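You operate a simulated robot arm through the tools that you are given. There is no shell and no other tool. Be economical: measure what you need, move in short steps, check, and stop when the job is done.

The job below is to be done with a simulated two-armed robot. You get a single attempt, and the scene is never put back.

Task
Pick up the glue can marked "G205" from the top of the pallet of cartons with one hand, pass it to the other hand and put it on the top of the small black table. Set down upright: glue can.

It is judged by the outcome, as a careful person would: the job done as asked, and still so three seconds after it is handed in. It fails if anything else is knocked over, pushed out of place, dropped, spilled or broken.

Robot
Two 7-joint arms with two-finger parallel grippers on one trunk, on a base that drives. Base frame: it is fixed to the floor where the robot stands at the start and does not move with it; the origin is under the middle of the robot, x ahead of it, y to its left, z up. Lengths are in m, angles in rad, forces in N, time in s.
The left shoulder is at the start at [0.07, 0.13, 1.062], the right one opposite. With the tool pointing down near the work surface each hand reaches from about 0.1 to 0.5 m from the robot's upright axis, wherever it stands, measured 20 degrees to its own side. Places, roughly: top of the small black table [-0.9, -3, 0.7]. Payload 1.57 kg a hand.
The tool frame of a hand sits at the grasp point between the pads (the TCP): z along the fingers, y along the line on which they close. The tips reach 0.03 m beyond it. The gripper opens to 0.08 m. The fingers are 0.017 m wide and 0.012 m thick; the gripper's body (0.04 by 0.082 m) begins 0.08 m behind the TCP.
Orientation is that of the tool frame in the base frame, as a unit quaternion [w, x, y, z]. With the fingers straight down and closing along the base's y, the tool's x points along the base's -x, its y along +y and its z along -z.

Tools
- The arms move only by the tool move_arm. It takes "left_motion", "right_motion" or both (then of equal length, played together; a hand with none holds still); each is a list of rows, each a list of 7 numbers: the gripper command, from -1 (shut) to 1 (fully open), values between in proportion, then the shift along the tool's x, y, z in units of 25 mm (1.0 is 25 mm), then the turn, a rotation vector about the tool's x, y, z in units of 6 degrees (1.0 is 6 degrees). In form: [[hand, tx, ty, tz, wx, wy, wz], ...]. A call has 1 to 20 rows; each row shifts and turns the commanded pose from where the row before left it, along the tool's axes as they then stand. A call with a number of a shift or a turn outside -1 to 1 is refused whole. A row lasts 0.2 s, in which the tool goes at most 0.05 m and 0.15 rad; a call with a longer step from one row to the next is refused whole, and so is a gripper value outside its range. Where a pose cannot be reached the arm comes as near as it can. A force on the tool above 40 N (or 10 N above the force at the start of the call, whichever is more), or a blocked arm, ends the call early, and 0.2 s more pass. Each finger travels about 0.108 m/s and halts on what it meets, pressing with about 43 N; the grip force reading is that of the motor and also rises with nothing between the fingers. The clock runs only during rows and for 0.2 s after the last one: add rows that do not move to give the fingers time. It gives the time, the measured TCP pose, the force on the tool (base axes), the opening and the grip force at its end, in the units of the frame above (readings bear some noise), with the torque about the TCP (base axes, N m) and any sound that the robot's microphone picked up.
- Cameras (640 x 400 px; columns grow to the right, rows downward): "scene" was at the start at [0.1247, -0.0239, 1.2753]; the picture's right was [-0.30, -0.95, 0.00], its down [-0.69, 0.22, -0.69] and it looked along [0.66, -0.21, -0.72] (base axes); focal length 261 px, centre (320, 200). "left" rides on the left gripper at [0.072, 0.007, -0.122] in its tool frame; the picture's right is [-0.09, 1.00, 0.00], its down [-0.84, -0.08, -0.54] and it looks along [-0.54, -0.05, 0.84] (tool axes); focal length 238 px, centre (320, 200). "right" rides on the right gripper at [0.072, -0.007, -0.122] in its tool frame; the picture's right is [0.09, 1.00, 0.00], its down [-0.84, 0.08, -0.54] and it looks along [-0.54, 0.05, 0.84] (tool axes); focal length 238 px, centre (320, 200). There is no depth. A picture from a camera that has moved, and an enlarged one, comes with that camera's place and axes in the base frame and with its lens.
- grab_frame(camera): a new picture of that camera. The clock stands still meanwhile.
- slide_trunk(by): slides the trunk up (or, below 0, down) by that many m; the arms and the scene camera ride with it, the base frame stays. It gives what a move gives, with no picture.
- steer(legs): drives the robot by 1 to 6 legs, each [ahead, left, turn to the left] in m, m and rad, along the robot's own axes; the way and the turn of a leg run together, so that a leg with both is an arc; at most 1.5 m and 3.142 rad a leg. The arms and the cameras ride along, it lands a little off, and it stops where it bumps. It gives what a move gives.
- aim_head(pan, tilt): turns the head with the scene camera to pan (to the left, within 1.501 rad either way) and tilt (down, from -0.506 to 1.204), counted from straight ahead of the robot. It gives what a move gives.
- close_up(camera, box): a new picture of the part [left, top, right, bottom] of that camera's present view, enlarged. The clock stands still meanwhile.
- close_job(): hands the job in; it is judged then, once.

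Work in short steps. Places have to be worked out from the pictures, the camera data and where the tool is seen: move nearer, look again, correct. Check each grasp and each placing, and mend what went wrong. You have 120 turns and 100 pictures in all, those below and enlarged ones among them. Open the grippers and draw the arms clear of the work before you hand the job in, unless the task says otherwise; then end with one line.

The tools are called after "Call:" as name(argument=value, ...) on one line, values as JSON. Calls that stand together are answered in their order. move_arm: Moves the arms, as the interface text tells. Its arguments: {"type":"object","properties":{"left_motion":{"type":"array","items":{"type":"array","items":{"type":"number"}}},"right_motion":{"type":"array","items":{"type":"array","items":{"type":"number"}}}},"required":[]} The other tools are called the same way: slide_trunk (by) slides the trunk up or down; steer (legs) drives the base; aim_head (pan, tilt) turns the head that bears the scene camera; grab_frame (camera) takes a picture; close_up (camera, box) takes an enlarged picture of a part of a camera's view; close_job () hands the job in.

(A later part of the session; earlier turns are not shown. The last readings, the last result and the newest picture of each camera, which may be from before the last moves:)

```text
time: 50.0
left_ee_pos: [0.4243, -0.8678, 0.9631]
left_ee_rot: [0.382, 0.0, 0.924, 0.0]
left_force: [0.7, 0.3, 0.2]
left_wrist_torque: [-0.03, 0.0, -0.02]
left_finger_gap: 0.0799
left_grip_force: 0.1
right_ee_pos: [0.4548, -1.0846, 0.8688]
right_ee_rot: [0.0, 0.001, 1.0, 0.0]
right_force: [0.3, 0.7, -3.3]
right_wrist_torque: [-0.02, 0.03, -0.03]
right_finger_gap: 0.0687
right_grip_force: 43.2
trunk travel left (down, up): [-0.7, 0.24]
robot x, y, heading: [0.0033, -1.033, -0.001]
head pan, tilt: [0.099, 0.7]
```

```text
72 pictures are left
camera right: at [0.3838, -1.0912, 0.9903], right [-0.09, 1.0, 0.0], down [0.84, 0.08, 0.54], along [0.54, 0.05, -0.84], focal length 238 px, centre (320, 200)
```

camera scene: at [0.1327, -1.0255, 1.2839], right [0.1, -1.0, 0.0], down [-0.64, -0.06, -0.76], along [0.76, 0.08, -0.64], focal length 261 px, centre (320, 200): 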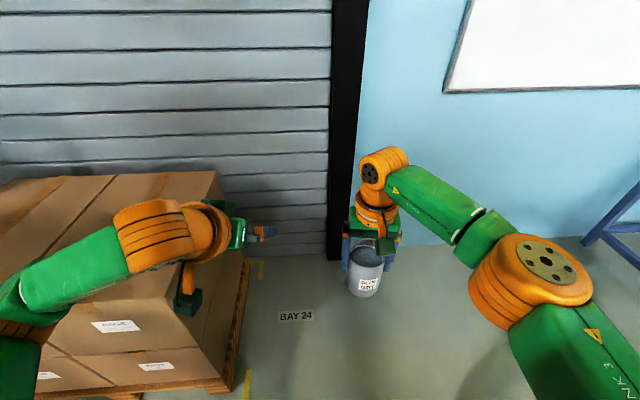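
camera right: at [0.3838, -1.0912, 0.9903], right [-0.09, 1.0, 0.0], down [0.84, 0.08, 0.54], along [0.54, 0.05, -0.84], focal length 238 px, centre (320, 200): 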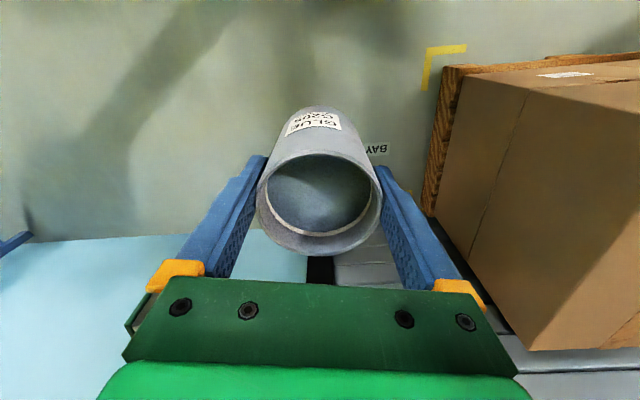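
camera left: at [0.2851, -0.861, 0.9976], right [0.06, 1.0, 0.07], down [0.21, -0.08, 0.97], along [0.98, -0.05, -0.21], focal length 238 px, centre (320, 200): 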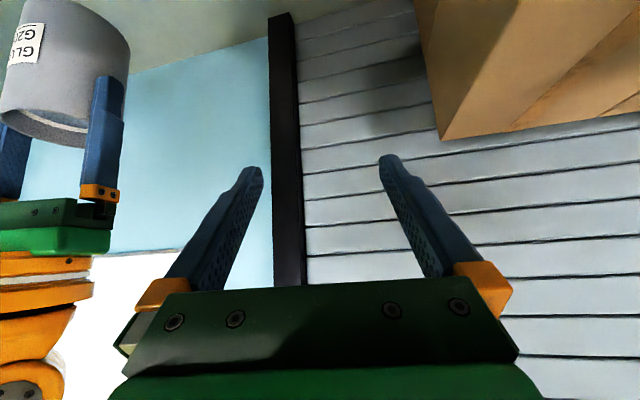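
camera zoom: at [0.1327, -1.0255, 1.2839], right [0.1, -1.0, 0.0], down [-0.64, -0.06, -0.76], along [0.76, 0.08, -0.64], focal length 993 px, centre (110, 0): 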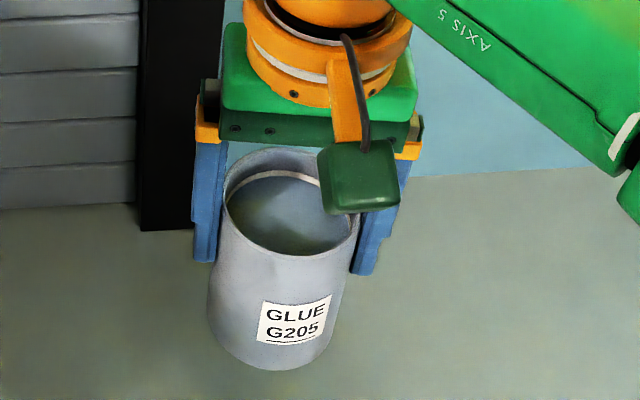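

The can is upright and steady in the right hand, with its bottom around z 0.787. I move the left hand to a pre-grasp about 0.11 m back along its 45° axis, in line with the can.

Call:
move_arm(left_motion=[[1, 0.4, 0, 0, 0, 0, 0], [1, 0.8, 0, 0, 0, 0, 0], [1, 0.8, 0, 0, 0, 0, 0], [1, 0.8, -0.4, 0, 0, 0, 0], [1, 0.74, -0.8, 0.3, 0, 0, 0], [1, 0, -0.8, 0, 0, 0, 0], [1, 0, -0.8, 0, 0, 0, 0], [1, 0, -0.8, 0, 0, 0, 0], [1, 0, -0.8, 0, 0, 0, 0], [1, 0, 0, 0, 0, 0, 0]])

Call:
grab_frame(camera="scene")

```text
time: 52.2
left_ee_pos: [0.3829, -0.9789, 0.8953]
left_ee_rot: [0.381, 0.0, 0.924, 0.0]
left_force: [-0.8, 0.5, -0.2]
left_wrist_torque: [-0.01, -0.02, -0.02]
left_finger_gap: 0.08
left_grip_force: 0.1
left hand out of reach, approached as far as the arm can: row 3, 4
right_ee_pos: [0.4566, -1.0852, 0.8688]
right_ee_rot: [0.0, 0.001, 1.0, 0.0]
right_force: [0.0, -0.5, -2.8]
right_wrist_torque: [-0.03, -0.03, 0.03]
right_finger_gap: 0.069
right_grip_force: 42.8
trunk travel left (down, up): [-0.7, 0.24]
robot x, y, heading: [0.0007, -1.0335, -0.001]
head pan, tilt: [0.099, 0.7]
```

```text
71 pictures are left
camera scene: at [0.1327, -1.0249, 1.2839], right [0.1, -1.0, 0.0], down [-0.64, -0.06, -0.76], along [0.76, 0.08, -0.64], focal length 261 px, centre (320, 200)
```

scene: 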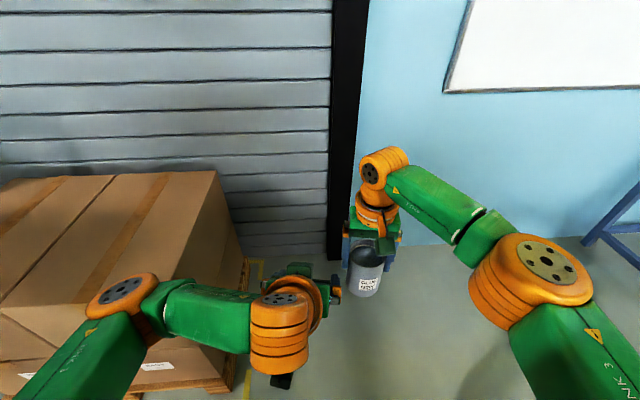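

The left hand needs more clearance before sweeping across. I back it 0.02 m along its axis, shift it right by half the remaining distance, and check the reach.

Call:
move_arm(left_motion=[[1, 0, 0, -0.8, 0, 0, 0], [1, 0, -0.6, -0.2, 0, 0, 0], [1, 0, -0.7, 0, 0, 0, 0], [1, 0, -0.7, 0, 0, 0, 0], [1, 0, 0, 0, 0, 0, 0]])

Call:
grab_frame(camera="left")

```text
time: 53.4
left_ee_pos: [0.3649, -1.0291, 0.9129]
left_ee_rot: [0.382, 0.0, 0.924, 0.0]
left_force: [0.3, 0.5, -0.4]
left_wrist_torque: [-0.01, 0.01, 0.0]
left_finger_gap: 0.0799
left_grip_force: 0.0
right_ee_pos: [0.4557, -1.0849, 0.87]
right_ee_rot: [0.0, 0.001, 1.0, 0.0]
right_force: [0.0, -0.6, -3.3]
right_wrist_torque: [0.0, 0.03, 0.01]
right_finger_gap: 0.0689
right_grip_force: 43.4
trunk travel left (down, up): [-0.7, 0.24]
robot x, y, heading: [-0.0008, -1.0339, -0.002]
head pan, tilt: [0.099, 0.7]
```

```text
70 pictures are left
camera left: at [0.2268, -1.0229, 0.9475], right [0.06, 1.0, 0.07], down [0.21, -0.08, 0.97], along [0.98, -0.05, -0.21], focal length 238 px, centre (320, 200)
```

left: 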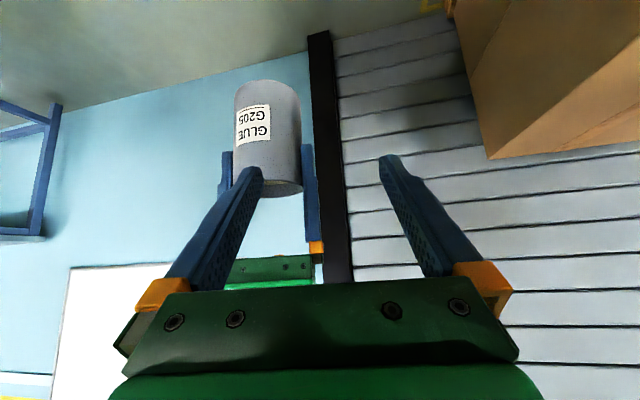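

From the left camera, the can's bottom is at about z 0.789 and the right fingertips are at 0.84, leaving the lower ~5 cm free. I align the left hand in y and shift it slightly onto the grasp line.

Call:
move_arm(left_motion=[[1, 0.2, -0.7, 0, 0, 0, 0], [1, 0.23, -0.8, 0, 0, 0, 0], [1, 0, -0.73, 0, 0, 0, 0], [1, 0, 0, 0, 0, 0, 0]])

Call:
grab_frame(camera="left")

Call:
grab_frame(camera="scene")

```text
time: 54.4
left_ee_pos: [0.3576, -1.0864, 0.9065]
left_ee_rot: [0.381, 0.001, 0.924, -0.001]
left_force: [0.2, 0.1, -0.6]
left_wrist_torque: [0.02, -0.01, 0.03]
left_finger_gap: 0.0801
left_grip_force: 0.0
right_ee_pos: [0.4555, -1.085, 0.8683]
right_ee_rot: [-0.001, 0.0, 1.0, 0.0]
right_force: [0.0, 0.7, -3.8]
right_wrist_torque: [0.03, 0.0, -0.02]
right_finger_gap: 0.0687
right_grip_force: 43.3
trunk travel left (down, up): [-0.7, 0.24]
robot x, y, heading: [-0.0061, -1.0336, -0.003]
head pan, tilt: [0.099, 0.7]
```

```text
69 pictures are left
camera left: at [0.2196, -1.0797, 0.9411], right [0.06, 1.0, 0.07], down [0.21, -0.08, 0.97], along [0.98, -0.05, -0.22], focal length 238 px, centre (320, 200)
```

left: 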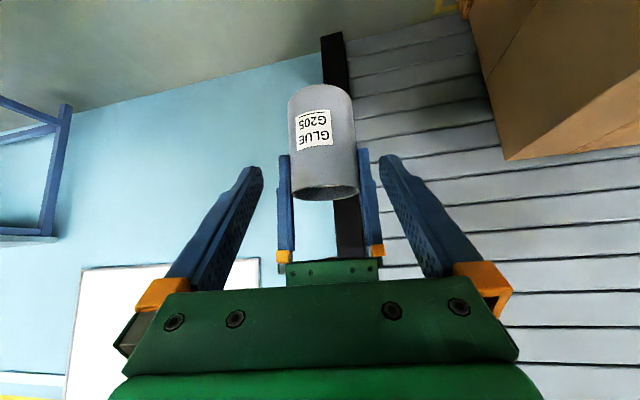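

```text
68 pictures are left
camera scene: at [0.1328, -1.0251, 1.2839], right [0.1, -1.0, 0.0], down [-0.64, -0.06, -0.76], along [0.76, 0.08, -0.64], focal length 261 px, centre (320, 200)
```

scene: 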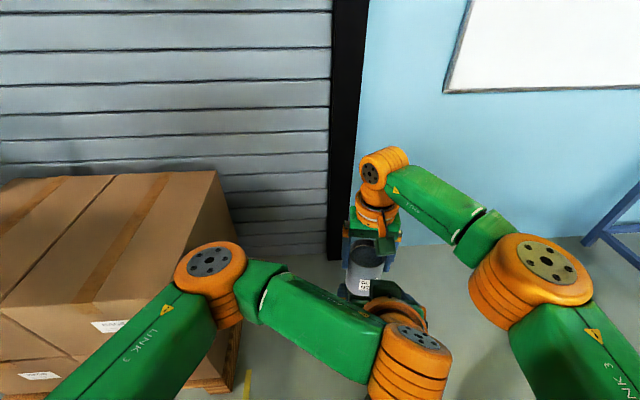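

The left fingers are centred on the can. I advance 0.075 m along the axis, then look again.

Call:
move_arm(left_motion=[[1, 0, 0.04, 0.5, 0, 0, 0], [1, 0, 0, 0.8, 0, 0, 0], [1, 0, 0, 0.8, 0, 0, 0], [1, 0, 0, 0.6, 0, 0, 0], [1, 0, 0, 0.3, 0, 0, 0], [1, 0, 0, 0, 0, 0, 0]])

Call:
grab_frame(camera="left")

```text
time: 55.8
left_ee_pos: [0.4093, -1.0838, 0.8531]
left_ee_rot: [0.382, 0.001, 0.924, 0.0]
left_force: [0.2, -0.7, 0.1]
left_wrist_torque: [0.01, -0.02, 0.02]
left_finger_gap: 0.0799
left_grip_force: 0.0
right_ee_pos: [0.4548, -1.0846, 0.8689]
right_ee_rot: [0.001, 0.001, 1.0, 0.0]
right_force: [-0.1, -0.3, -3.7]
right_wrist_torque: [-0.02, -0.01, -0.01]
right_finger_gap: 0.069
right_grip_force: 42.6
trunk travel left (down, up): [-0.7, 0.24]
robot x, y, heading: [0.002, -1.035, 0.001]
head pan, tilt: [0.099, 0.7]
```

```text
67 pictures are left
camera left: at [0.2718, -1.0782, 0.8878], right [0.06, 1.0, 0.07], down [0.21, -0.08, 0.97], along [0.98, -0.05, -0.21], focal length 238 px, centre (320, 200)
```

left: 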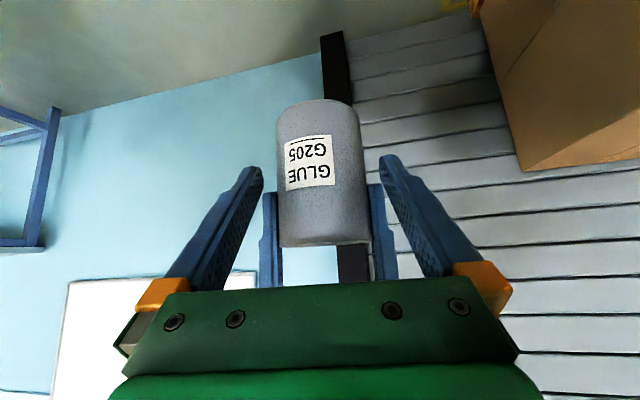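

Everything stays centred; the can bottom is at z 0.786 and the rim at 0.885. I advance the last 0.048 m and close the left gripper.

Call:
move_arm(left_motion=[[1, 0, 0, 0.5, 0, 0, 0], [1, 0, 0, 0.5, 0, 0, 0], [1, 0, 0, 0.5, 0, 0, 0], [1, 0, 0, 0.42, 0, 0, 0], [1, 0, 0, 0, 0, 0, 0]])

Call:
grab_frame(camera="left")

Call:
grab_frame(camera="right")

```text
time: 57.0
left_ee_pos: [0.442, -1.084, 0.817]
left_ee_rot: [0.382, 0.0, 0.924, 0.0]
left_force: [0.5, 0.0, -0.7]
left_wrist_torque: [0.0, -0.01, -0.02]
left_finger_gap: 0.0797
left_grip_force: 0.0
right_ee_pos: [0.4554, -1.0848, 0.8698]
right_ee_rot: [0.0, 0.001, 1.0, 0.0]
right_force: [0.2, 0.4, -4.1]
right_wrist_torque: [0.03, 0.03, 0.0]
right_finger_gap: 0.0692
right_grip_force: 42.2
trunk travel left (down, up): [-0.7, 0.24]
robot x, y, heading: [-0.0044, -1.0349, -0.004]
head pan, tilt: [0.099, 0.7]
```

```text
66 pictures are left
camera left: at [0.3054, -1.0785, 0.8533], right [0.06, 1.0, 0.07], down [0.21, -0.08, 0.97], along [0.98, -0.05, -0.22], focal length 238 px, centre (320, 200)
```

left: 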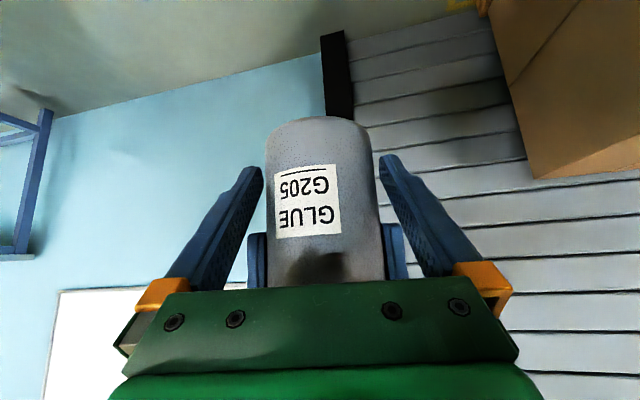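

```text
65 pictures are left
camera right: at [0.3838, -1.0912, 0.9906], right [-0.09, 1.0, 0.0], down [0.84, 0.08, 0.54], along [0.54, 0.05, -0.84], focal length 238 px, centre (320, 200)
```

right: 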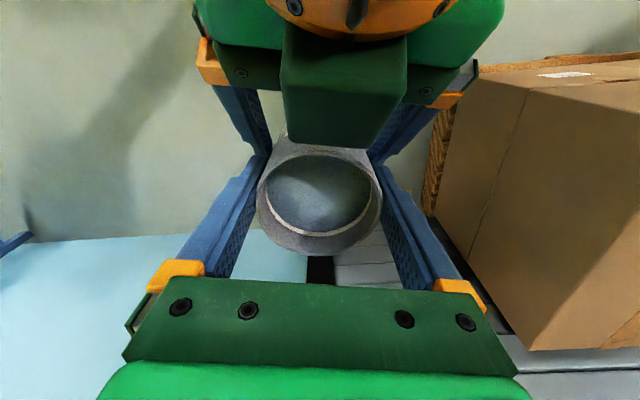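

No forces and the fingers straddle the can. A dark green box shows near the rim in the right view, so I take a closer look before closing.

Call:
close_up(camera="scene", box=[300, 190, 460, 320])

Call:
close_up(camera="right", box=[190, 0, 490, 260])

```text
3.08 times, centred on (380, 255) of scene
camera zoom: at [0.1327, -1.0254, 1.2839], right [0.1, -1.0, 0.0], down [-0.64, -0.06, -0.76], along [0.76, 0.08, -0.64], focal length 802 px, centre (135, 31)
```

zoom: 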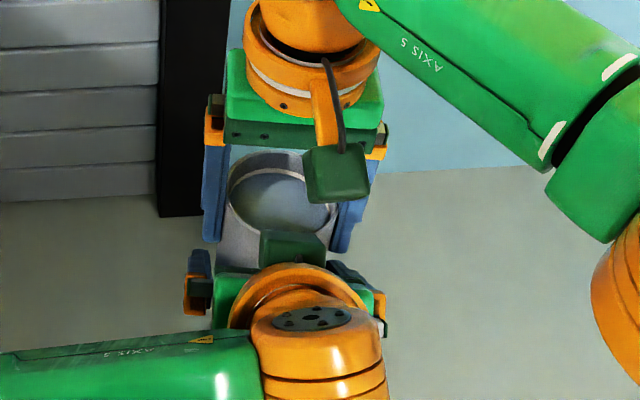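

```text
1.54 times, centred on (340, 130) of right
camera zoom: at [0.3838, -1.0912, 0.9906], right [-0.09, 1.0, 0.0], down [0.84, 0.08, 0.54], along [0.54, 0.05, -0.84], focal length 367 px, centre (289, 308)
```

zoom: 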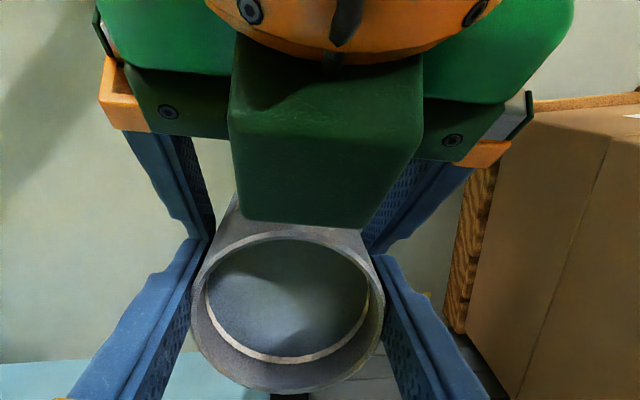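

A housing on top of the left hand sits close to the can rim but does not touch it (forces ~0). I close the left gripper now.

Call:
move_arm(left_motion=[[0.5, 0, 0, 0, 0, 0, 0], [0, 0, 0, 0, 0, 0, 0], [-1, 0, 0, 0, 0, 0, 0], [-1, 0, 0, 0, 0, 0, 0], [-1, 0, 0, 0, 0, 0, 0]])

```text
time: 58.2
left_ee_pos: [0.4444, -1.0831, 0.819]
left_ee_rot: [0.381, 0.0, 0.925, 0.0]
left_force: [3.8, -3.9, 0.4]
left_wrist_torque: [0.31, 0.16, -0.2]
left_finger_gap: 0.069
left_grip_force: 42.8
right_ee_pos: [0.4552, -1.085, 0.8689]
right_ee_rot: [0.0, 0.0, 1.0, 0.0]
right_force: [-3.0, 3.8, -0.3]
right_wrist_torque: [-0.11, 0.1, 0.15]
right_finger_gap: 0.0689
right_grip_force: 42.5
trunk travel left (down, up): [-0.7, 0.24]
robot x, y, heading: [-0.0005, -1.0326, 0.0]
head pan, tilt: [0.099, 0.7]
```

Both hands hold the can (left gap 0.069, 43 N). I open the right hand and raise it straight up.

Call:
move_arm(right_motion=[[0.8, 0, 0, 0, 0, 0, 0], [1, 0, 0, 0, 0, 0, 0], [1, 0, 0, 0, 0, 0, 0]])

Call:
move_arm(right_motion=[[1, 0, 0, -0.3, 0, 0, 0], [1, 0, 0, -0.5, 0, 0, 0], [1, 0, 0, -0.7, 0, 0, 0], [1, 0, 0, -0.7, 0, 0, 0], [1, 0, 0, -0.7, 0, 0, 0], [1, 0, 0, -0.7, 0, 0, 0], [1, 0, 0, 0, 0, 0, 0]])

Call:
grab_frame(camera="scene")

Call:
grab_frame(camera="right")

```text
time: 59.0
left_ee_pos: [0.4439, -1.085, 0.8177]
left_ee_rot: [0.382, 0.0, 0.924, -0.001]
left_force: [0.4, 0.1, -0.4]
left_wrist_torque: [-0.01, 0.07, -0.01]
left_finger_gap: 0.0689
left_grip_force: 43.0
right_ee_pos: [0.4554, -1.0842, 0.8701]
right_ee_rot: [0.001, 0.001, 1.0, -0.001]
right_force: [-0.1, -0.6, 0.1]
right_wrist_torque: [-0.03, -0.01, -0.02]
right_finger_gap: 0.0801
right_grip_force: 0.1
trunk travel left (down, up): [-0.7, 0.24]
robot x, y, heading: [0.0007, -1.0335, -0.004]
head pan, tilt: [0.099, 0.7]
```

```text
time: 60.6
left_ee_pos: [0.4436, -1.084, 0.8192]
left_ee_rot: [0.381, -0.001, 0.925, 0.0]
left_force: [-1.4, -0.5, -0.3]
left_wrist_torque: [0.02, 0.09, 0.0]
left_finger_gap: 0.069
left_grip_force: 43.3
right_ee_pos: [0.4553, -1.0839, 0.9594]
right_ee_rot: [0.0, 0.001, 1.0, 0.001]
right_force: [-0.1, 0.0, 0.6]
right_wrist_torque: [-0.02, 0.02, -0.01]
right_finger_gap: 0.0798
right_grip_force: 0.0
trunk travel left (down, up): [-0.7, 0.24]
robot x, y, heading: [-0.001, -1.0361, 0.0]
head pan, tilt: [0.099, 0.7]
```

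```text
62 pictures are left
camera scene: at [0.133, -1.0256, 1.2839], right [0.1, -1.0, 0.0], down [-0.64, -0.06, -0.76], along [0.76, 0.08, -0.65], focal length 261 px, centre (320, 200)
```

scene: 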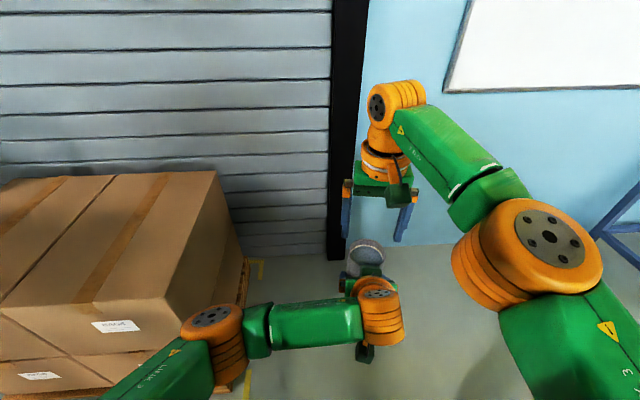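

```text
61 pictures are left
camera right: at [0.384, -1.0915, 1.0805], right [-0.09, 1.0, 0.0], down [0.84, 0.08, 0.54], along [0.54, 0.05, -0.84], focal length 238 px, centre (320, 200)
```

right: 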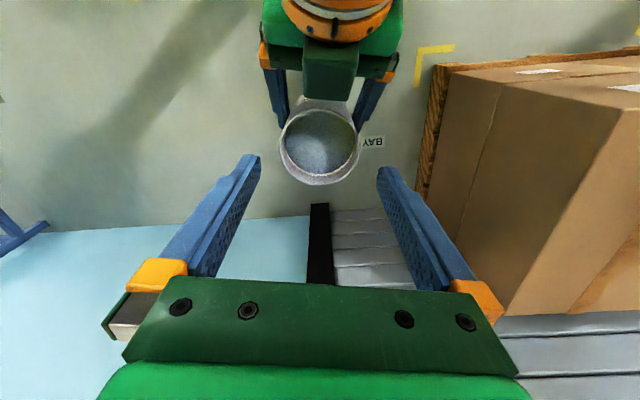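

The handover succeeded: the left hand holds the can level. I tuck the right hand away to its side, then drive right and turn toward the table to look.

Call:
move_arm(right_motion=[[1, 0, 0, -0.8, 0, 0, 0], [1, 0, -0.4, -0.8, 0, 0, 0], [1, 0.3, -0.9, -0.5, 0, 0, 0], [1, 0.6, -0.9, 0, 0, 0, 0], [1, 0.6, -0.9, 0, 0, 0, 0], [1, 0.6, -0.9, 0, 0, 0, 0], [1, 0.6, -0.9, 0, 0, 0, 0], [1, 0.5, -0.9, 0, 0, 0, 0], [1, 0, 0, 0, 0, 0, 0]])

Call:
steer(legs=[[0, -0.8, 0], [0, 0, -1.57]])

Call:
aim_head(pan=-0.5, tilt=0.45)

Call:
grab_frame(camera="scene")

```text
time: 62.6
left_ee_pos: [0.4424, -1.084, 0.819]
left_ee_rot: [0.381, -0.001, 0.925, 0.0]
left_force: [0.7, -0.8, -0.1]
left_wrist_torque: [0.01, 0.04, -0.01]
left_finger_gap: 0.0686
left_grip_force: 42.4
right_ee_pos: [0.3666, -1.232, 1.0105]
right_ee_rot: [0.0, 0.001, 1.0, 0.0]
right_force: [-0.6, 0.3, -0.2]
right_wrist_torque: [-0.02, 0.0, 0.04]
right_finger_gap: 0.0801
right_grip_force: 0.0
right hand out of reach, approached as far as the arm can: row 1, 2, 3
trunk travel left (down, up): [-0.7, 0.24]
robot x, y, heading: [0.0004, -1.034, -0.002]
head pan, tilt: [0.099, 0.7]
```

```text
time: 70.7
left_ee_pos: [-0.0535, -2.2703, 0.8179]
left_ee_rot: [0.27, 0.653, 0.654, -0.27]
left_force: [0.3, 0.3, -0.5]
left_wrist_torque: [0.08, 0.01, -0.04]
left_finger_gap: 0.068
left_grip_force: 42.9
right_ee_pos: [-0.2017, -2.1937, 1.0115]
right_ee_rot: [0.0, 0.707, 0.707, -0.001]
right_force: [0.3, -0.4, 0.4]
right_wrist_torque: [-0.02, -0.01, 0.02]
right_finger_gap: 0.08
right_grip_force: 0.1
trunk travel left (down, up): [-0.7, 0.24]
robot x, y, heading: [-0.0057, -1.8281, -1.575]
head pan, tilt: [0.099, 0.7]
```

```text
time: 71.7
left_ee_pos: [-0.0538, -2.2707, 0.8184]
left_ee_rot: [0.27, 0.653, 0.654, -0.27]
left_force: [-0.3, -0.2, 0.1]
left_wrist_torque: [0.07, -0.02, 0.03]
left_finger_gap: 0.068
left_grip_force: 43.0
right_ee_pos: [-0.2027, -2.1939, 1.0105]
right_ee_rot: [0.0, 0.707, 0.707, 0.0]
right_force: [-0.3, -0.5, -0.4]
right_wrist_torque: [-0.01, 0.01, -0.01]
right_finger_gap: 0.08
right_grip_force: 0.1
trunk travel left (down, up): [-0.7, 0.24]
robot x, y, heading: [-0.0043, -1.8277, -1.571]
head pan, tilt: [-0.499, 0.45]
```

```text
60 pictures are left
camera scene: at [-0.0506, -1.9576, 1.306], right [-0.88, 0.48, 0.0], down [0.21, 0.38, -0.9], along [-0.43, -0.79, -0.44], focal length 261 px, centre (320, 200)
```

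scene: 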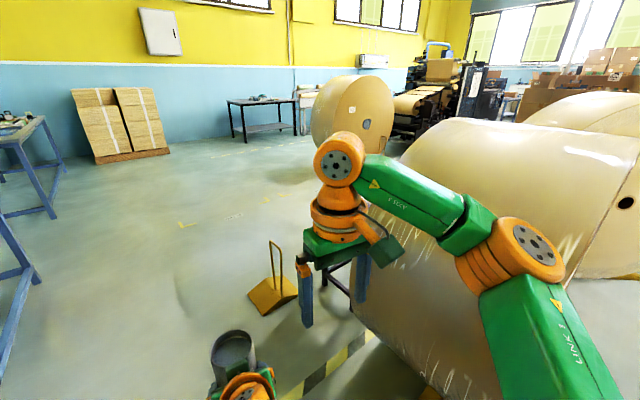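

The can remains upright. The right arm blocks the view of the table, so I drive ahead 0.7 m (floor clear at x≈0) and look to the right.

Call:
steer(legs=[[0.7, 0, 0]])

Call:
aim_head(pan=-1.2, tilt=0.6)

Call:
grab_frame(camera="scene")

```text
time: 75.6
left_ee_pos: [-0.0629, -2.979, 0.8184]
left_ee_rot: [0.269, 0.656, 0.651, -0.272]
left_force: [-0.7, 0.4, 0.3]
left_wrist_torque: [0.09, -0.03, -0.03]
left_finger_gap: 0.0678
left_grip_force: 43.6
right_ee_pos: [-0.2103, -2.9008, 1.0117]
right_ee_rot: [0.0, 0.711, 0.703, 0.0]
right_force: [-0.1, 0.0, -0.9]
right_wrist_torque: [0.02, -0.01, 0.0]
right_finger_gap: 0.08
right_grip_force: 0.0
trunk travel left (down, up): [-0.7, 0.24]
robot x, y, heading: [-0.0052, -2.5365, -1.58]
head pan, tilt: [-0.499, 0.45]
```

```text
time: 76.6
left_ee_pos: [-0.0618, -2.9783, 0.819]
left_ee_rot: [0.268, 0.657, 0.651, -0.27]
left_force: [0.4, -0.2, 0.0]
left_wrist_torque: [0.1, 0.02, 0.0]
left_finger_gap: 0.0678
left_grip_force: 43.2
right_ee_pos: [-0.2091, -2.9011, 1.0121]
right_ee_rot: [0.0, 0.711, 0.703, 0.0]
right_force: [-0.5, -0.1, -0.4]
right_wrist_torque: [0.0, -0.02, -0.04]
right_finger_gap: 0.0801
right_grip_force: 0.1
trunk travel left (down, up): [-0.7, 0.24]
robot x, y, heading: [-0.0077, -2.5326, -1.576]
head pan, tilt: [-1.201, 0.6]
```

```text
59 pictures are left
camera scene: at [-0.0933, -2.6174, 1.2926], right [-0.35, 0.94, 0.0], down [0.53, 0.2, -0.82], along [-0.77, -0.29, -0.57], focal length 261 px, centre (320, 200)
```

scene: 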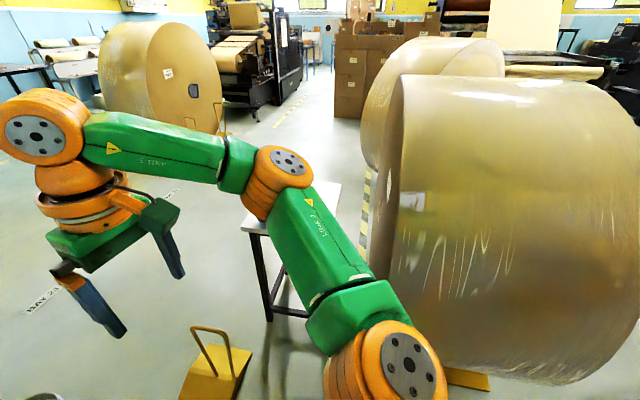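

The right arm still hides the table. I turn the robot right by about 0.9 rad so the table lies ahead between the arms.

Call:
steer(legs=[[0, 0, -0.9]])

Call:
aim_head(pan=-0.05, tilt=0.6)

Call:
grab_frame(camera="scene")

```text
time: 79.3
left_ee_pos: [-0.3891, -2.7704, 0.8179]
left_ee_rot: [0.124, 0.874, 0.303, -0.36]
left_force: [-0.6, 0.6, 0.3]
left_wrist_torque: [0.05, -0.04, 0.01]
left_finger_gap: 0.0676
left_grip_force: 42.6
right_ee_pos: [-0.4189, -2.6064, 1.0105]
right_ee_rot: [0.0, 0.945, 0.326, 0.001]
right_force: [-0.5, -0.9, 0.8]
right_wrist_torque: [-0.02, -0.02, -0.02]
right_finger_gap: 0.0802
right_grip_force: 0.0
trunk travel left (down, up): [-0.7, 0.24]
robot x, y, heading: [-0.0101, -2.5365, -2.477]
head pan, tilt: [-1.201, 0.6]
```

```text
time: 80.7
left_ee_pos: [-0.3879, -2.7709, 0.8185]
left_ee_rot: [0.125, 0.873, 0.303, -0.36]
left_force: [0.3, 0.5, 0.2]
left_wrist_torque: [0.04, -0.06, 0.03]
left_finger_gap: 0.0675
left_grip_force: 43.4
right_ee_pos: [-0.4193, -2.6067, 1.0112]
right_ee_rot: [0.0, 0.945, 0.326, 0.0]
right_force: [0.0, 0.3, 0.7]
right_wrist_torque: [0.01, -0.01, 0.0]
right_finger_gap: 0.0802
right_grip_force: 0.1
trunk travel left (down, up): [-0.7, 0.24]
robot x, y, heading: [-0.0094, -2.5389, -2.48]
head pan, tilt: [-0.051, 0.6]
```

```text
58 pictures are left
camera scene: at [-0.1226, -2.6174, 1.2925], right [-0.58, 0.82, 0.0], down [0.46, 0.33, -0.82], along [-0.67, -0.48, -0.57], focal length 261 px, centre (320, 200)
```

scene: 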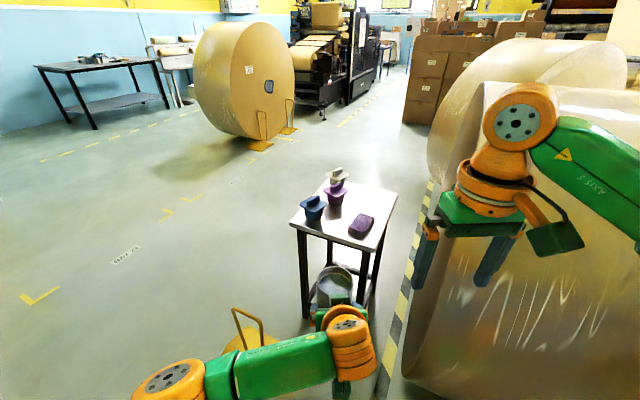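

Now the table is visible, with several small items on it. I zoom in to find free space.

Call:
close_up(camera="scene", box=[280, 155, 410, 265])

```text
3.64 times, centred on (345, 210) of scene
camera zoom: at [-0.1226, -2.6174, 1.2925], right [-0.58, 0.82, 0.0], down [0.46, 0.33, -0.82], along [-0.67, -0.48, -0.57], focal length 948 px, centre (229, 164)
```

zoom: 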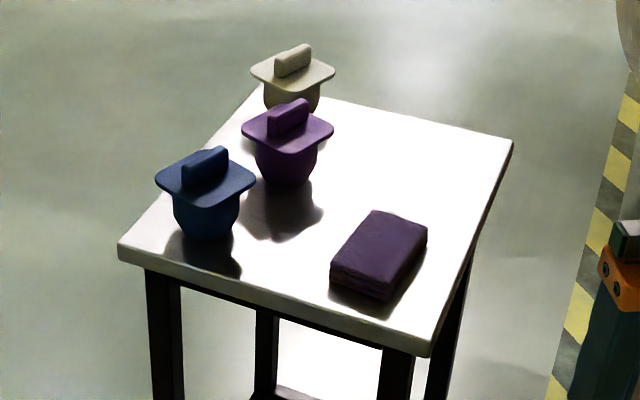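

Table corners work out near (-0.64,-3.13), (-0.70,-2.82), (-1.05,-2.88) and (-0.98,-3.18), with free space near (-0.88,-2.91) to the right of the items. To place there without crowding the table I raise the trunk a little and extend the left arm forward.

Call:
slide_trunk(by=0.06)

Call:
move_arm(left_motion=[[-1, -0.3, 0.2, 0.3, 0, 0, 0], [-1, -0.5, 0.4, 0.5, 0, 0, 0], [-1, -0.5, 0.4, 0.5, 0, 0, 0], [-1, -0.5, 0.4, 0.5, 0, 0, 0], [-1, -0.5, 0.4, 0.5, 0, 0, 0], [-1, -0.5, 0.2, 0.5, 0, 0, 0], [-1, -0.3, 0, 0.3, 0, 0, 0], [-1, 0, 0, 0, 0, 0, 0]], right_motion=[[1, 0.3, -0.2, 0, 0, 0, 0], [1, 0.6, -0.4, 0, 0, 0, 0], [1, 0.6, -0.4, 0, 0, 0, 0], [1, 0.6, -0.4, 0, 0, 0, 0], [1, 0.6, -0.4, 0, 0, 0, 0], [1, 0.3, -0.2, 0, 0, 0, 0], [1, 0, 0, 0, 0, 0, 0], [1, 0, 0, 0, 0, 0, 0]])

Call:
grab_frame(camera="scene")

```text
time: 81.7
left_ee_pos: [-0.3884, -2.7691, 0.8767]
left_ee_rot: [0.125, 0.874, 0.303, -0.36]
left_force: [-0.7, -0.4, -3.5]
left_wrist_torque: [0.0, -0.06, 0.03]
left_finger_gap: 0.0681
left_grip_force: 43.3
right_ee_pos: [-0.4201, -2.6081, 1.0714]
right_ee_rot: [0.0, 0.945, 0.326, 0.001]
right_force: [-0.5, -0.5, 0.3]
right_wrist_torque: [0.01, 0.03, -0.02]
right_finger_gap: 0.0802
right_grip_force: 0.2
trunk travel left (down, up): [-0.76, 0.18]
robot x, y, heading: [-0.0103, -2.5354, -2.477]
head pan, tilt: [-0.051, 0.6]
```

```text
time: 83.5
left_ee_pos: [-0.4431, -2.8783, 0.8781]
left_ee_rot: [0.124, 0.874, 0.303, -0.36]
left_force: [-0.2, 0.1, -3.3]
left_wrist_torque: [0.05, -0.07, -0.01]
left_finger_gap: 0.0677
left_grip_force: 42.9
right_ee_pos: [-0.3886, -2.5206, 1.0718]
right_ee_rot: [0.0, 0.945, 0.326, 0.0]
right_force: [-0.3, 0.6, -0.5]
right_wrist_torque: [-0.01, -0.02, 0.0]
right_finger_gap: 0.0801
right_grip_force: 0.0
trunk travel left (down, up): [-0.76, 0.18]
robot x, y, heading: [-0.0081, -2.5346, -2.474]
head pan, tilt: [-0.051, 0.6]
```

```text
56 pictures are left
camera scene: at [-0.1224, -2.6177, 1.3525], right [-0.58, 0.82, 0.0], down [0.46, 0.33, -0.82], along [-0.67, -0.48, -0.57], focal length 261 px, centre (320, 200)
```

scene: 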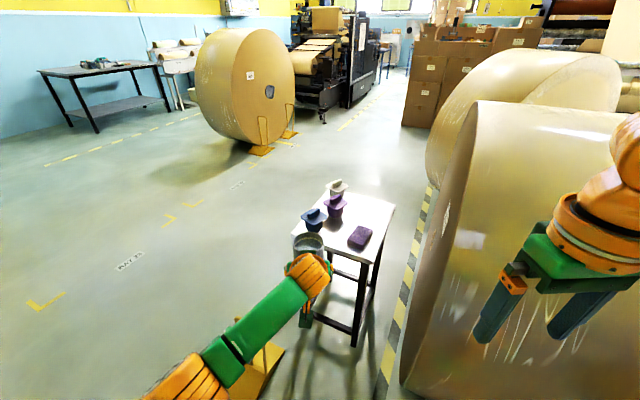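

Corner positions check out from the new height (table top z ≈ 0.70). I plan to place at about (-0.885, -2.915) with heading -2.705. I turn first, then drive most of the way and check.

Call:
steer(legs=[[0, 0, -0.23], [0.25, -0.02, 0]])

Call:
aim_head(pan=0.0, tilt=0.8)

Call:
grab_frame(camera="scene")

```text
time: 86.2
left_ee_pos: [-0.7452, -2.8537, 0.8777]
left_ee_rot: [0.082, 0.903, 0.198, -0.373]
left_force: [-0.4, 0.5, -3.8]
left_wrist_torque: [0.04, -0.08, 0.01]
left_finger_gap: 0.0677
left_grip_force: 43.0
right_ee_pos: [-0.6104, -2.5185, 1.0711]
right_ee_rot: [0.001, 0.977, 0.214, -0.001]
right_force: [0.0, 0.2, -0.2]
right_wrist_torque: [0.01, 0.04, -0.01]
right_finger_gap: 0.0798
right_grip_force: 0.1
trunk travel left (down, up): [-0.76, 0.18]
robot x, y, heading: [-0.2452, -2.6234, -2.715]
head pan, tilt: [-0.051, 0.6]
```

```text
time: 86.9
left_ee_pos: [-0.7452, -2.853, 0.8771]
left_ee_rot: [0.082, 0.903, 0.199, -0.372]
left_force: [0.3, 0.6, -3.8]
left_wrist_torque: [0.03, -0.04, 0.0]
left_finger_gap: 0.0675
left_grip_force: 43.4
right_ee_pos: [-0.6121, -2.5189, 1.0708]
right_ee_rot: [0.001, 0.977, 0.214, 0.0]
right_force: [-0.2, 0.2, -0.8]
right_wrist_torque: [0.02, 0.05, -0.02]
right_finger_gap: 0.0799
right_grip_force: 0.1
trunk travel left (down, up): [-0.76, 0.18]
robot x, y, heading: [-0.2431, -2.6258, -2.706]
head pan, tilt: [0.0, 0.799]
```

```text
55 pictures are left
camera scene: at [-0.3661, -2.6771, 1.3356], right [-0.42, 0.91, 0.0], down [0.65, 0.3, -0.7], along [-0.63, -0.29, -0.72], focal length 261 px, centre (320, 200)
```

scene: 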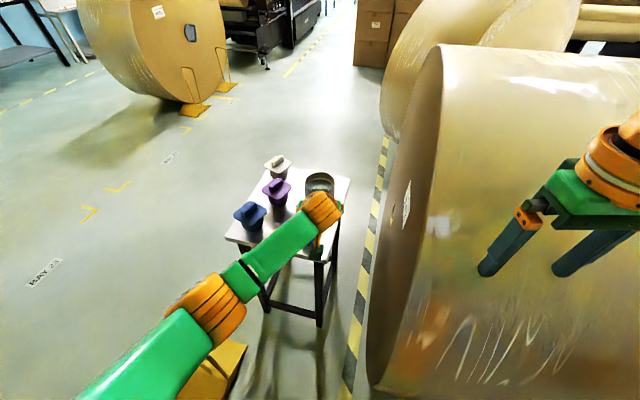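

Path is clear. I first lift and retract the right hand to keep it well clear of the paper roll, and view the left camera.

Call:
move_arm(right_motion=[[1, 0.2, 0, -0.6, 0, 0, 0], [1, 0.5, 0, -0.8, 0, 0, 0], [1, 0.6, 0, -0.6, 0, 0, 0], [1, 0.6, 0, 0, 0, 0, 0], [1, 0.4, 0, 0, 0, 0, 0], [1, 0, 0, 0, 0, 0, 0]])

Call:
grab_frame(camera="left")

Call:
grab_frame(camera="right")

```text
time: 88.3
left_ee_pos: [-0.7449, -2.8539, 0.877]
left_ee_rot: [0.083, 0.903, 0.199, -0.373]
left_force: [-0.1, -0.5, -5.1]
left_wrist_torque: [0.05, -0.06, -0.01]
left_finger_gap: 0.0675
left_grip_force: 43.3
right_ee_pos: [-0.5589, -2.4956, 1.1224]
right_ee_rot: [0.0, 0.977, 0.212, 0.0]
right_force: [0.1, 0.1, 0.0]
right_wrist_torque: [0.0, 0.0, -0.02]
right_finger_gap: 0.0801
right_grip_force: 0.0
trunk travel left (down, up): [-0.76, 0.18]
robot x, y, heading: [-0.2402, -2.6225, -2.717]
head pan, tilt: [0.0, 0.799]
```

```text
54 pictures are left
camera left: at [-0.6196, -2.8027, 0.9121], right [0.36, -0.93, 0.07], down [-0.23, -0.02, 0.97], along [-0.91, -0.36, -0.22], focal length 238 px, centre (320, 200)
```

left: 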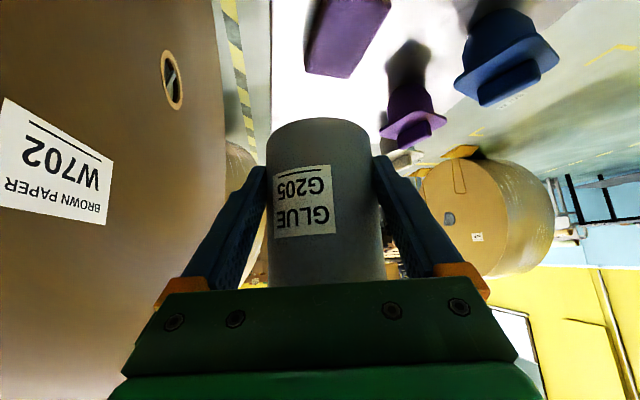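

```text
53 pictures are left
camera right: at [-0.4961, -2.4591, 1.2434], right [0.5, -0.87, 0.0], down [-0.73, -0.42, 0.54], along [-0.47, -0.27, -0.84], focal length 238 px, centre (320, 200)
```

right: 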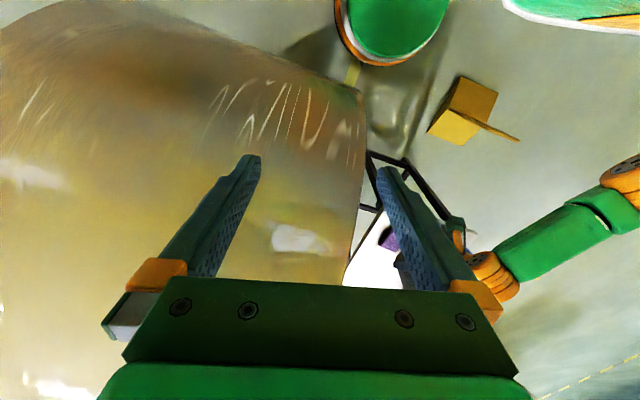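

The roll's end face is well to the side of the left hand, and the table edge is ahead with the box and scoops visible. I drive the last 0.14 m ahead.

Call:
steer(legs=[[0.142, 0, 0.01]])

Call:
grab_frame(camera="scene")

Call:
grab_frame(camera="left")

```text
time: 89.6
left_ee_pos: [-0.8734, -2.9172, 0.879]
left_ee_rot: [0.084, 0.902, 0.202, -0.373]
left_force: [0.5, -0.4, -3.0]
left_wrist_torque: [0.06, -0.06, 0.02]
left_finger_gap: 0.0676
left_grip_force: 43.0
right_ee_pos: [-0.6887, -2.5564, 1.1224]
right_ee_rot: [0.001, 0.976, 0.216, -0.002]
right_force: [0.9, 0.4, 0.6]
right_wrist_torque: [0.02, 0.02, -0.01]
right_finger_gap: 0.0798
right_grip_force: 0.1
trunk travel left (down, up): [-0.76, 0.18]
robot x, y, heading: [-0.3717, -2.6834, -2.703]
head pan, tilt: [0.0, 0.799]
```

```text
52 pictures are left
camera scene: at [-0.4933, -2.7375, 1.3359], right [-0.43, 0.9, 0.0], down [0.65, 0.3, -0.7], along [-0.63, -0.3, -0.72], focal length 261 px, centre (320, 200)
```

scene: 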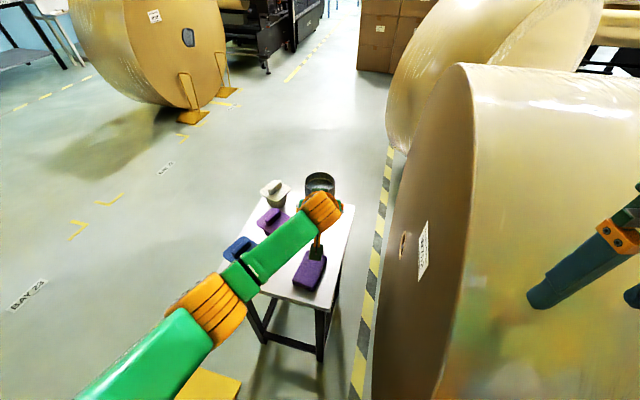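

```text
51 pictures are left
camera left: at [-0.747, -2.8656, 0.9132], right [0.37, -0.93, 0.07], down [-0.22, -0.02, 0.97], along [-0.9, -0.37, -0.21], focal length 238 px, centre (320, 200)
```

left: 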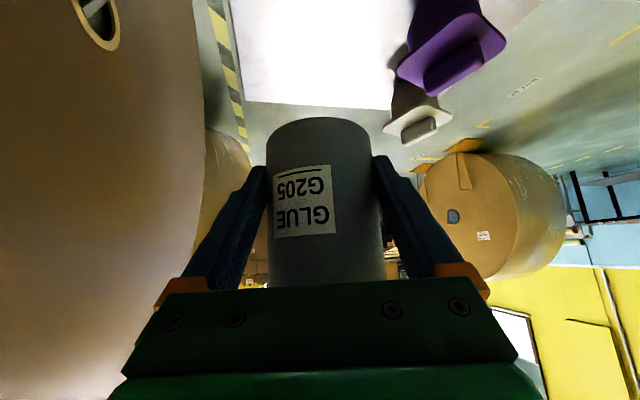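

The can hovers over the free area at about (-0.882, -2.921). The purple scoop's lid may be near the left finger, so I zoom in to judge the clearance.

Call:
close_up(camera="scene", box=[210, 160, 370, 310])

Call:
close_up(camera="left", box=[200, 0, 520, 200])

```text
2.67 times, centred on (290, 235) of scene
camera zoom: at [-0.4933, -2.7375, 1.3359], right [-0.43, 0.9, 0.0], down [0.65, 0.3, -0.7], along [-0.63, -0.3, -0.72], focal length 695 px, centre (400, 107)
```

zoom: 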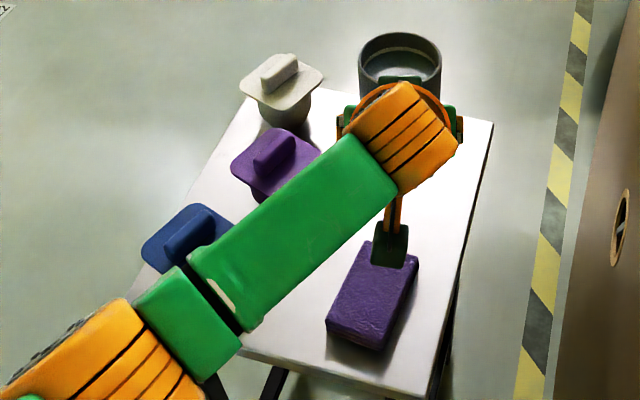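

```text
2.00 times, centred on (360, 100) of left
camera zoom: at [-0.747, -2.8656, 0.9132], right [0.37, -0.93, 0.07], down [-0.22, -0.02, 0.97], along [-0.9, -0.37, -0.21], focal length 477 px, centre (240, 400)
```

zoom: 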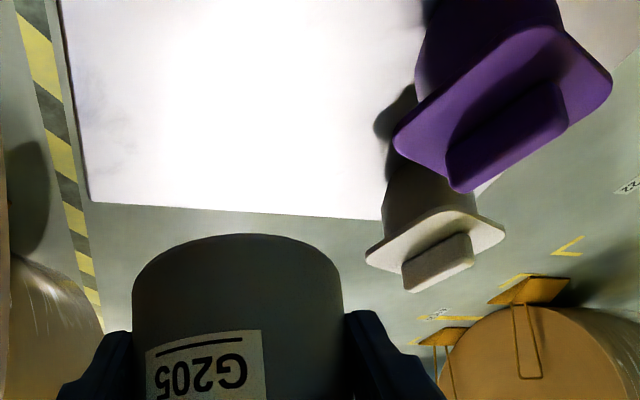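

Scene view shows the box (sponge) corner about 2 cm from the planned can edge, so I shift the can 25 mm forward and 10 mm right, then lower the trunk by 0.12 m.

Call:
move_arm(left_motion=[[-1, -0.36, -0.2, 0.36, 0, 0, 0], [-1, -0.36, -0.2, 0.36, 0, 0, 0], [-1, 0, 0, 0, 0, 0, 0]])

Call:
slide_trunk(by=-0.12)

Call:
grab_frame(camera="scene")

Call:
grab_frame(camera="left")

```text
time: 90.4
left_ee_pos: [-0.9031, -2.9203, 0.8765]
left_ee_rot: [0.083, 0.902, 0.202, -0.372]
left_force: [0.6, -0.2, -3.8]
left_wrist_torque: [0.05, -0.1, -0.02]
left_finger_gap: 0.0672
left_grip_force: 43.3
right_ee_pos: [-0.691, -2.5577, 1.1221]
right_ee_rot: [0.0, 0.976, 0.217, 0.0]
right_force: [0.0, -0.8, -0.9]
right_wrist_torque: [0.0, 0.01, -0.03]
right_finger_gap: 0.08
right_grip_force: 0.1
trunk travel left (down, up): [-0.76, 0.18]
robot x, y, heading: [-0.3731, -2.6844, -2.703]
head pan, tilt: [0.0, 0.799]
```

```text
time: 91.7
left_ee_pos: [-0.9014, -2.9207, 0.7628]
left_ee_rot: [0.082, 0.902, 0.201, -0.372]
left_force: [0.8, -0.4, -3.7]
left_wrist_torque: [0.02, -0.06, 0.0]
left_finger_gap: 0.0677
left_grip_force: 42.6
right_ee_pos: [-0.6902, -2.5578, 1.0094]
right_ee_rot: [-0.001, 0.976, 0.218, -0.005]
right_force: [5.2, -0.1, 7.7]
right_wrist_torque: [0.37, 0.04, -0.23]
right_finger_gap: 0.0792
right_grip_force: 0.0
trunk travel left (down, up): [-0.646, 0.294]
robot x, y, heading: [-0.3733, -2.6824, -2.708]
head pan, tilt: [0.0, 0.799]
stopped: the force on the tool passed its limit at 62 N (the readings are from after the stop); the commanded pose is now the measured one
```

```text
48 pictures are left
camera scene: at [-0.4945, -2.7393, 1.2213], right [-0.43, 0.9, 0.0], down [0.65, 0.31, -0.7], along [-0.63, -0.3, -0.72], focal length 261 px, centre (320, 200)
```

scene: 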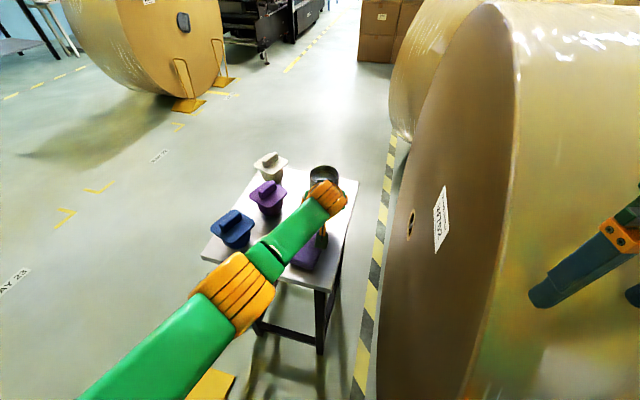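

```text
47 pictures are left
camera left: at [-0.7755, -2.8685, 0.798], right [0.37, -0.93, 0.07], down [-0.23, -0.02, 0.97], along [-0.9, -0.37, -0.22], focal length 238 px, centre (320, 200)
```

left: 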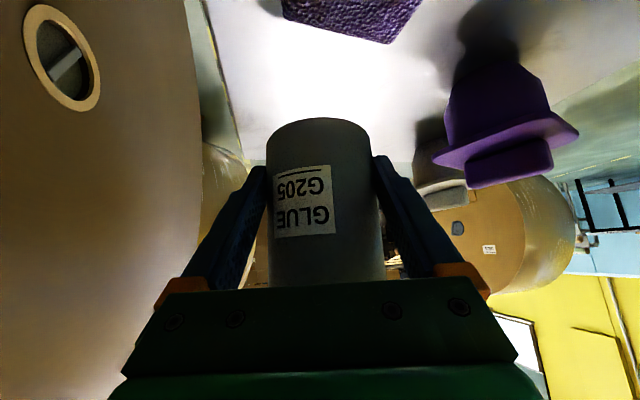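

The right fingertips touched the paper roll while lowering (the left hand is fine). I raise the right hand straight up and draw it back toward the robot, away from the roll.

Call:
move_arm(right_motion=[[1, 0, 0, -0.4, 0, 0, 0], [1, 0, 0, -0.8, 0, 0, 0], [1, 0.3, 0, -0.8, 0, 0, 0], [1, 0.5, 0, -0.8, 0, 0, 0], [1, 0.6, 0.3, -0.8, 0, 0, 0], [1, 0.6, 0.5, -0.8, 0, 0, 0], [1, 0.6, 0.5, -0.4, 0, 0, 0], [1, 0, 0, 0, 0, 0, 0]])

Call:
grab_frame(camera="right")

Call:
grab_frame(camera="scene")

```text
time: 93.5
left_ee_pos: [-0.9023, -2.92, 0.7633]
left_ee_rot: [0.084, 0.902, 0.202, -0.371]
left_force: [0.0, 0.4, -3.5]
left_wrist_torque: [0.02, -0.1, -0.02]
left_finger_gap: 0.0676
left_grip_force: 43.5
right_ee_pos: [-0.6331, -2.6227, 1.0751]
right_ee_rot: [-0.001, 0.976, 0.217, -0.005]
right_force: [-0.2, -0.1, -0.3]
right_wrist_torque: [-0.01, -0.02, -0.04]
right_finger_gap: 0.0801
right_grip_force: 0.0
right hand out of reach, approached as far as the arm can: row 1, 2, 3, 4, 5, 6, 7
trunk travel left (down, up): [-0.646, 0.294]
robot x, y, heading: [-0.3757, -2.684, -2.698]
head pan, tilt: [0.0, 0.799]
```

```text
46 pictures are left
camera right: at [-0.569, -2.5848, 1.1962], right [0.51, -0.86, 0.0], down [-0.72, -0.42, 0.55], along [-0.48, -0.27, -0.84], focal length 238 px, centre (320, 200)
```

right: 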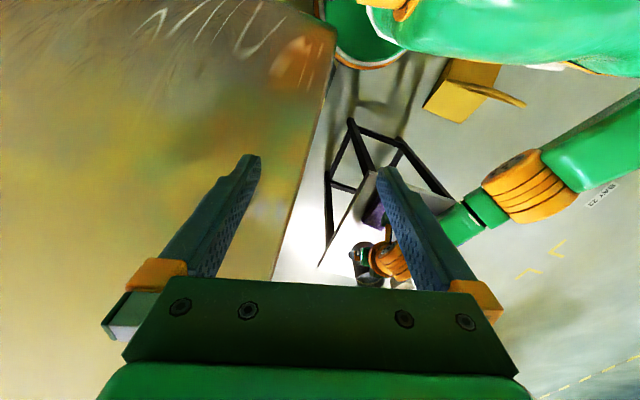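

```text
45 pictures are left
camera scene: at [-0.4962, -2.7385, 1.2216], right [-0.43, 0.91, 0.0], down [0.65, 0.31, -0.7], along [-0.63, -0.3, -0.72], focal length 261 px, centre (320, 200)
```

scene: 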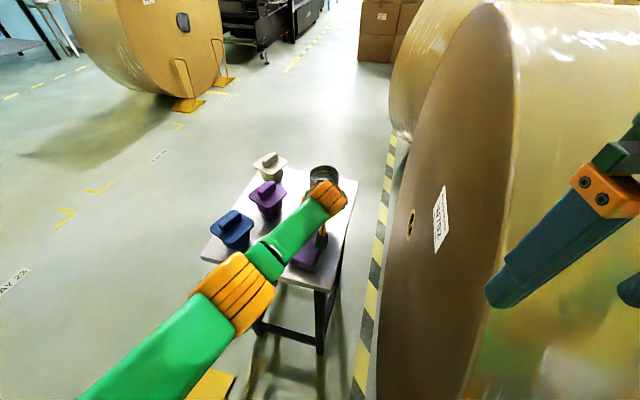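

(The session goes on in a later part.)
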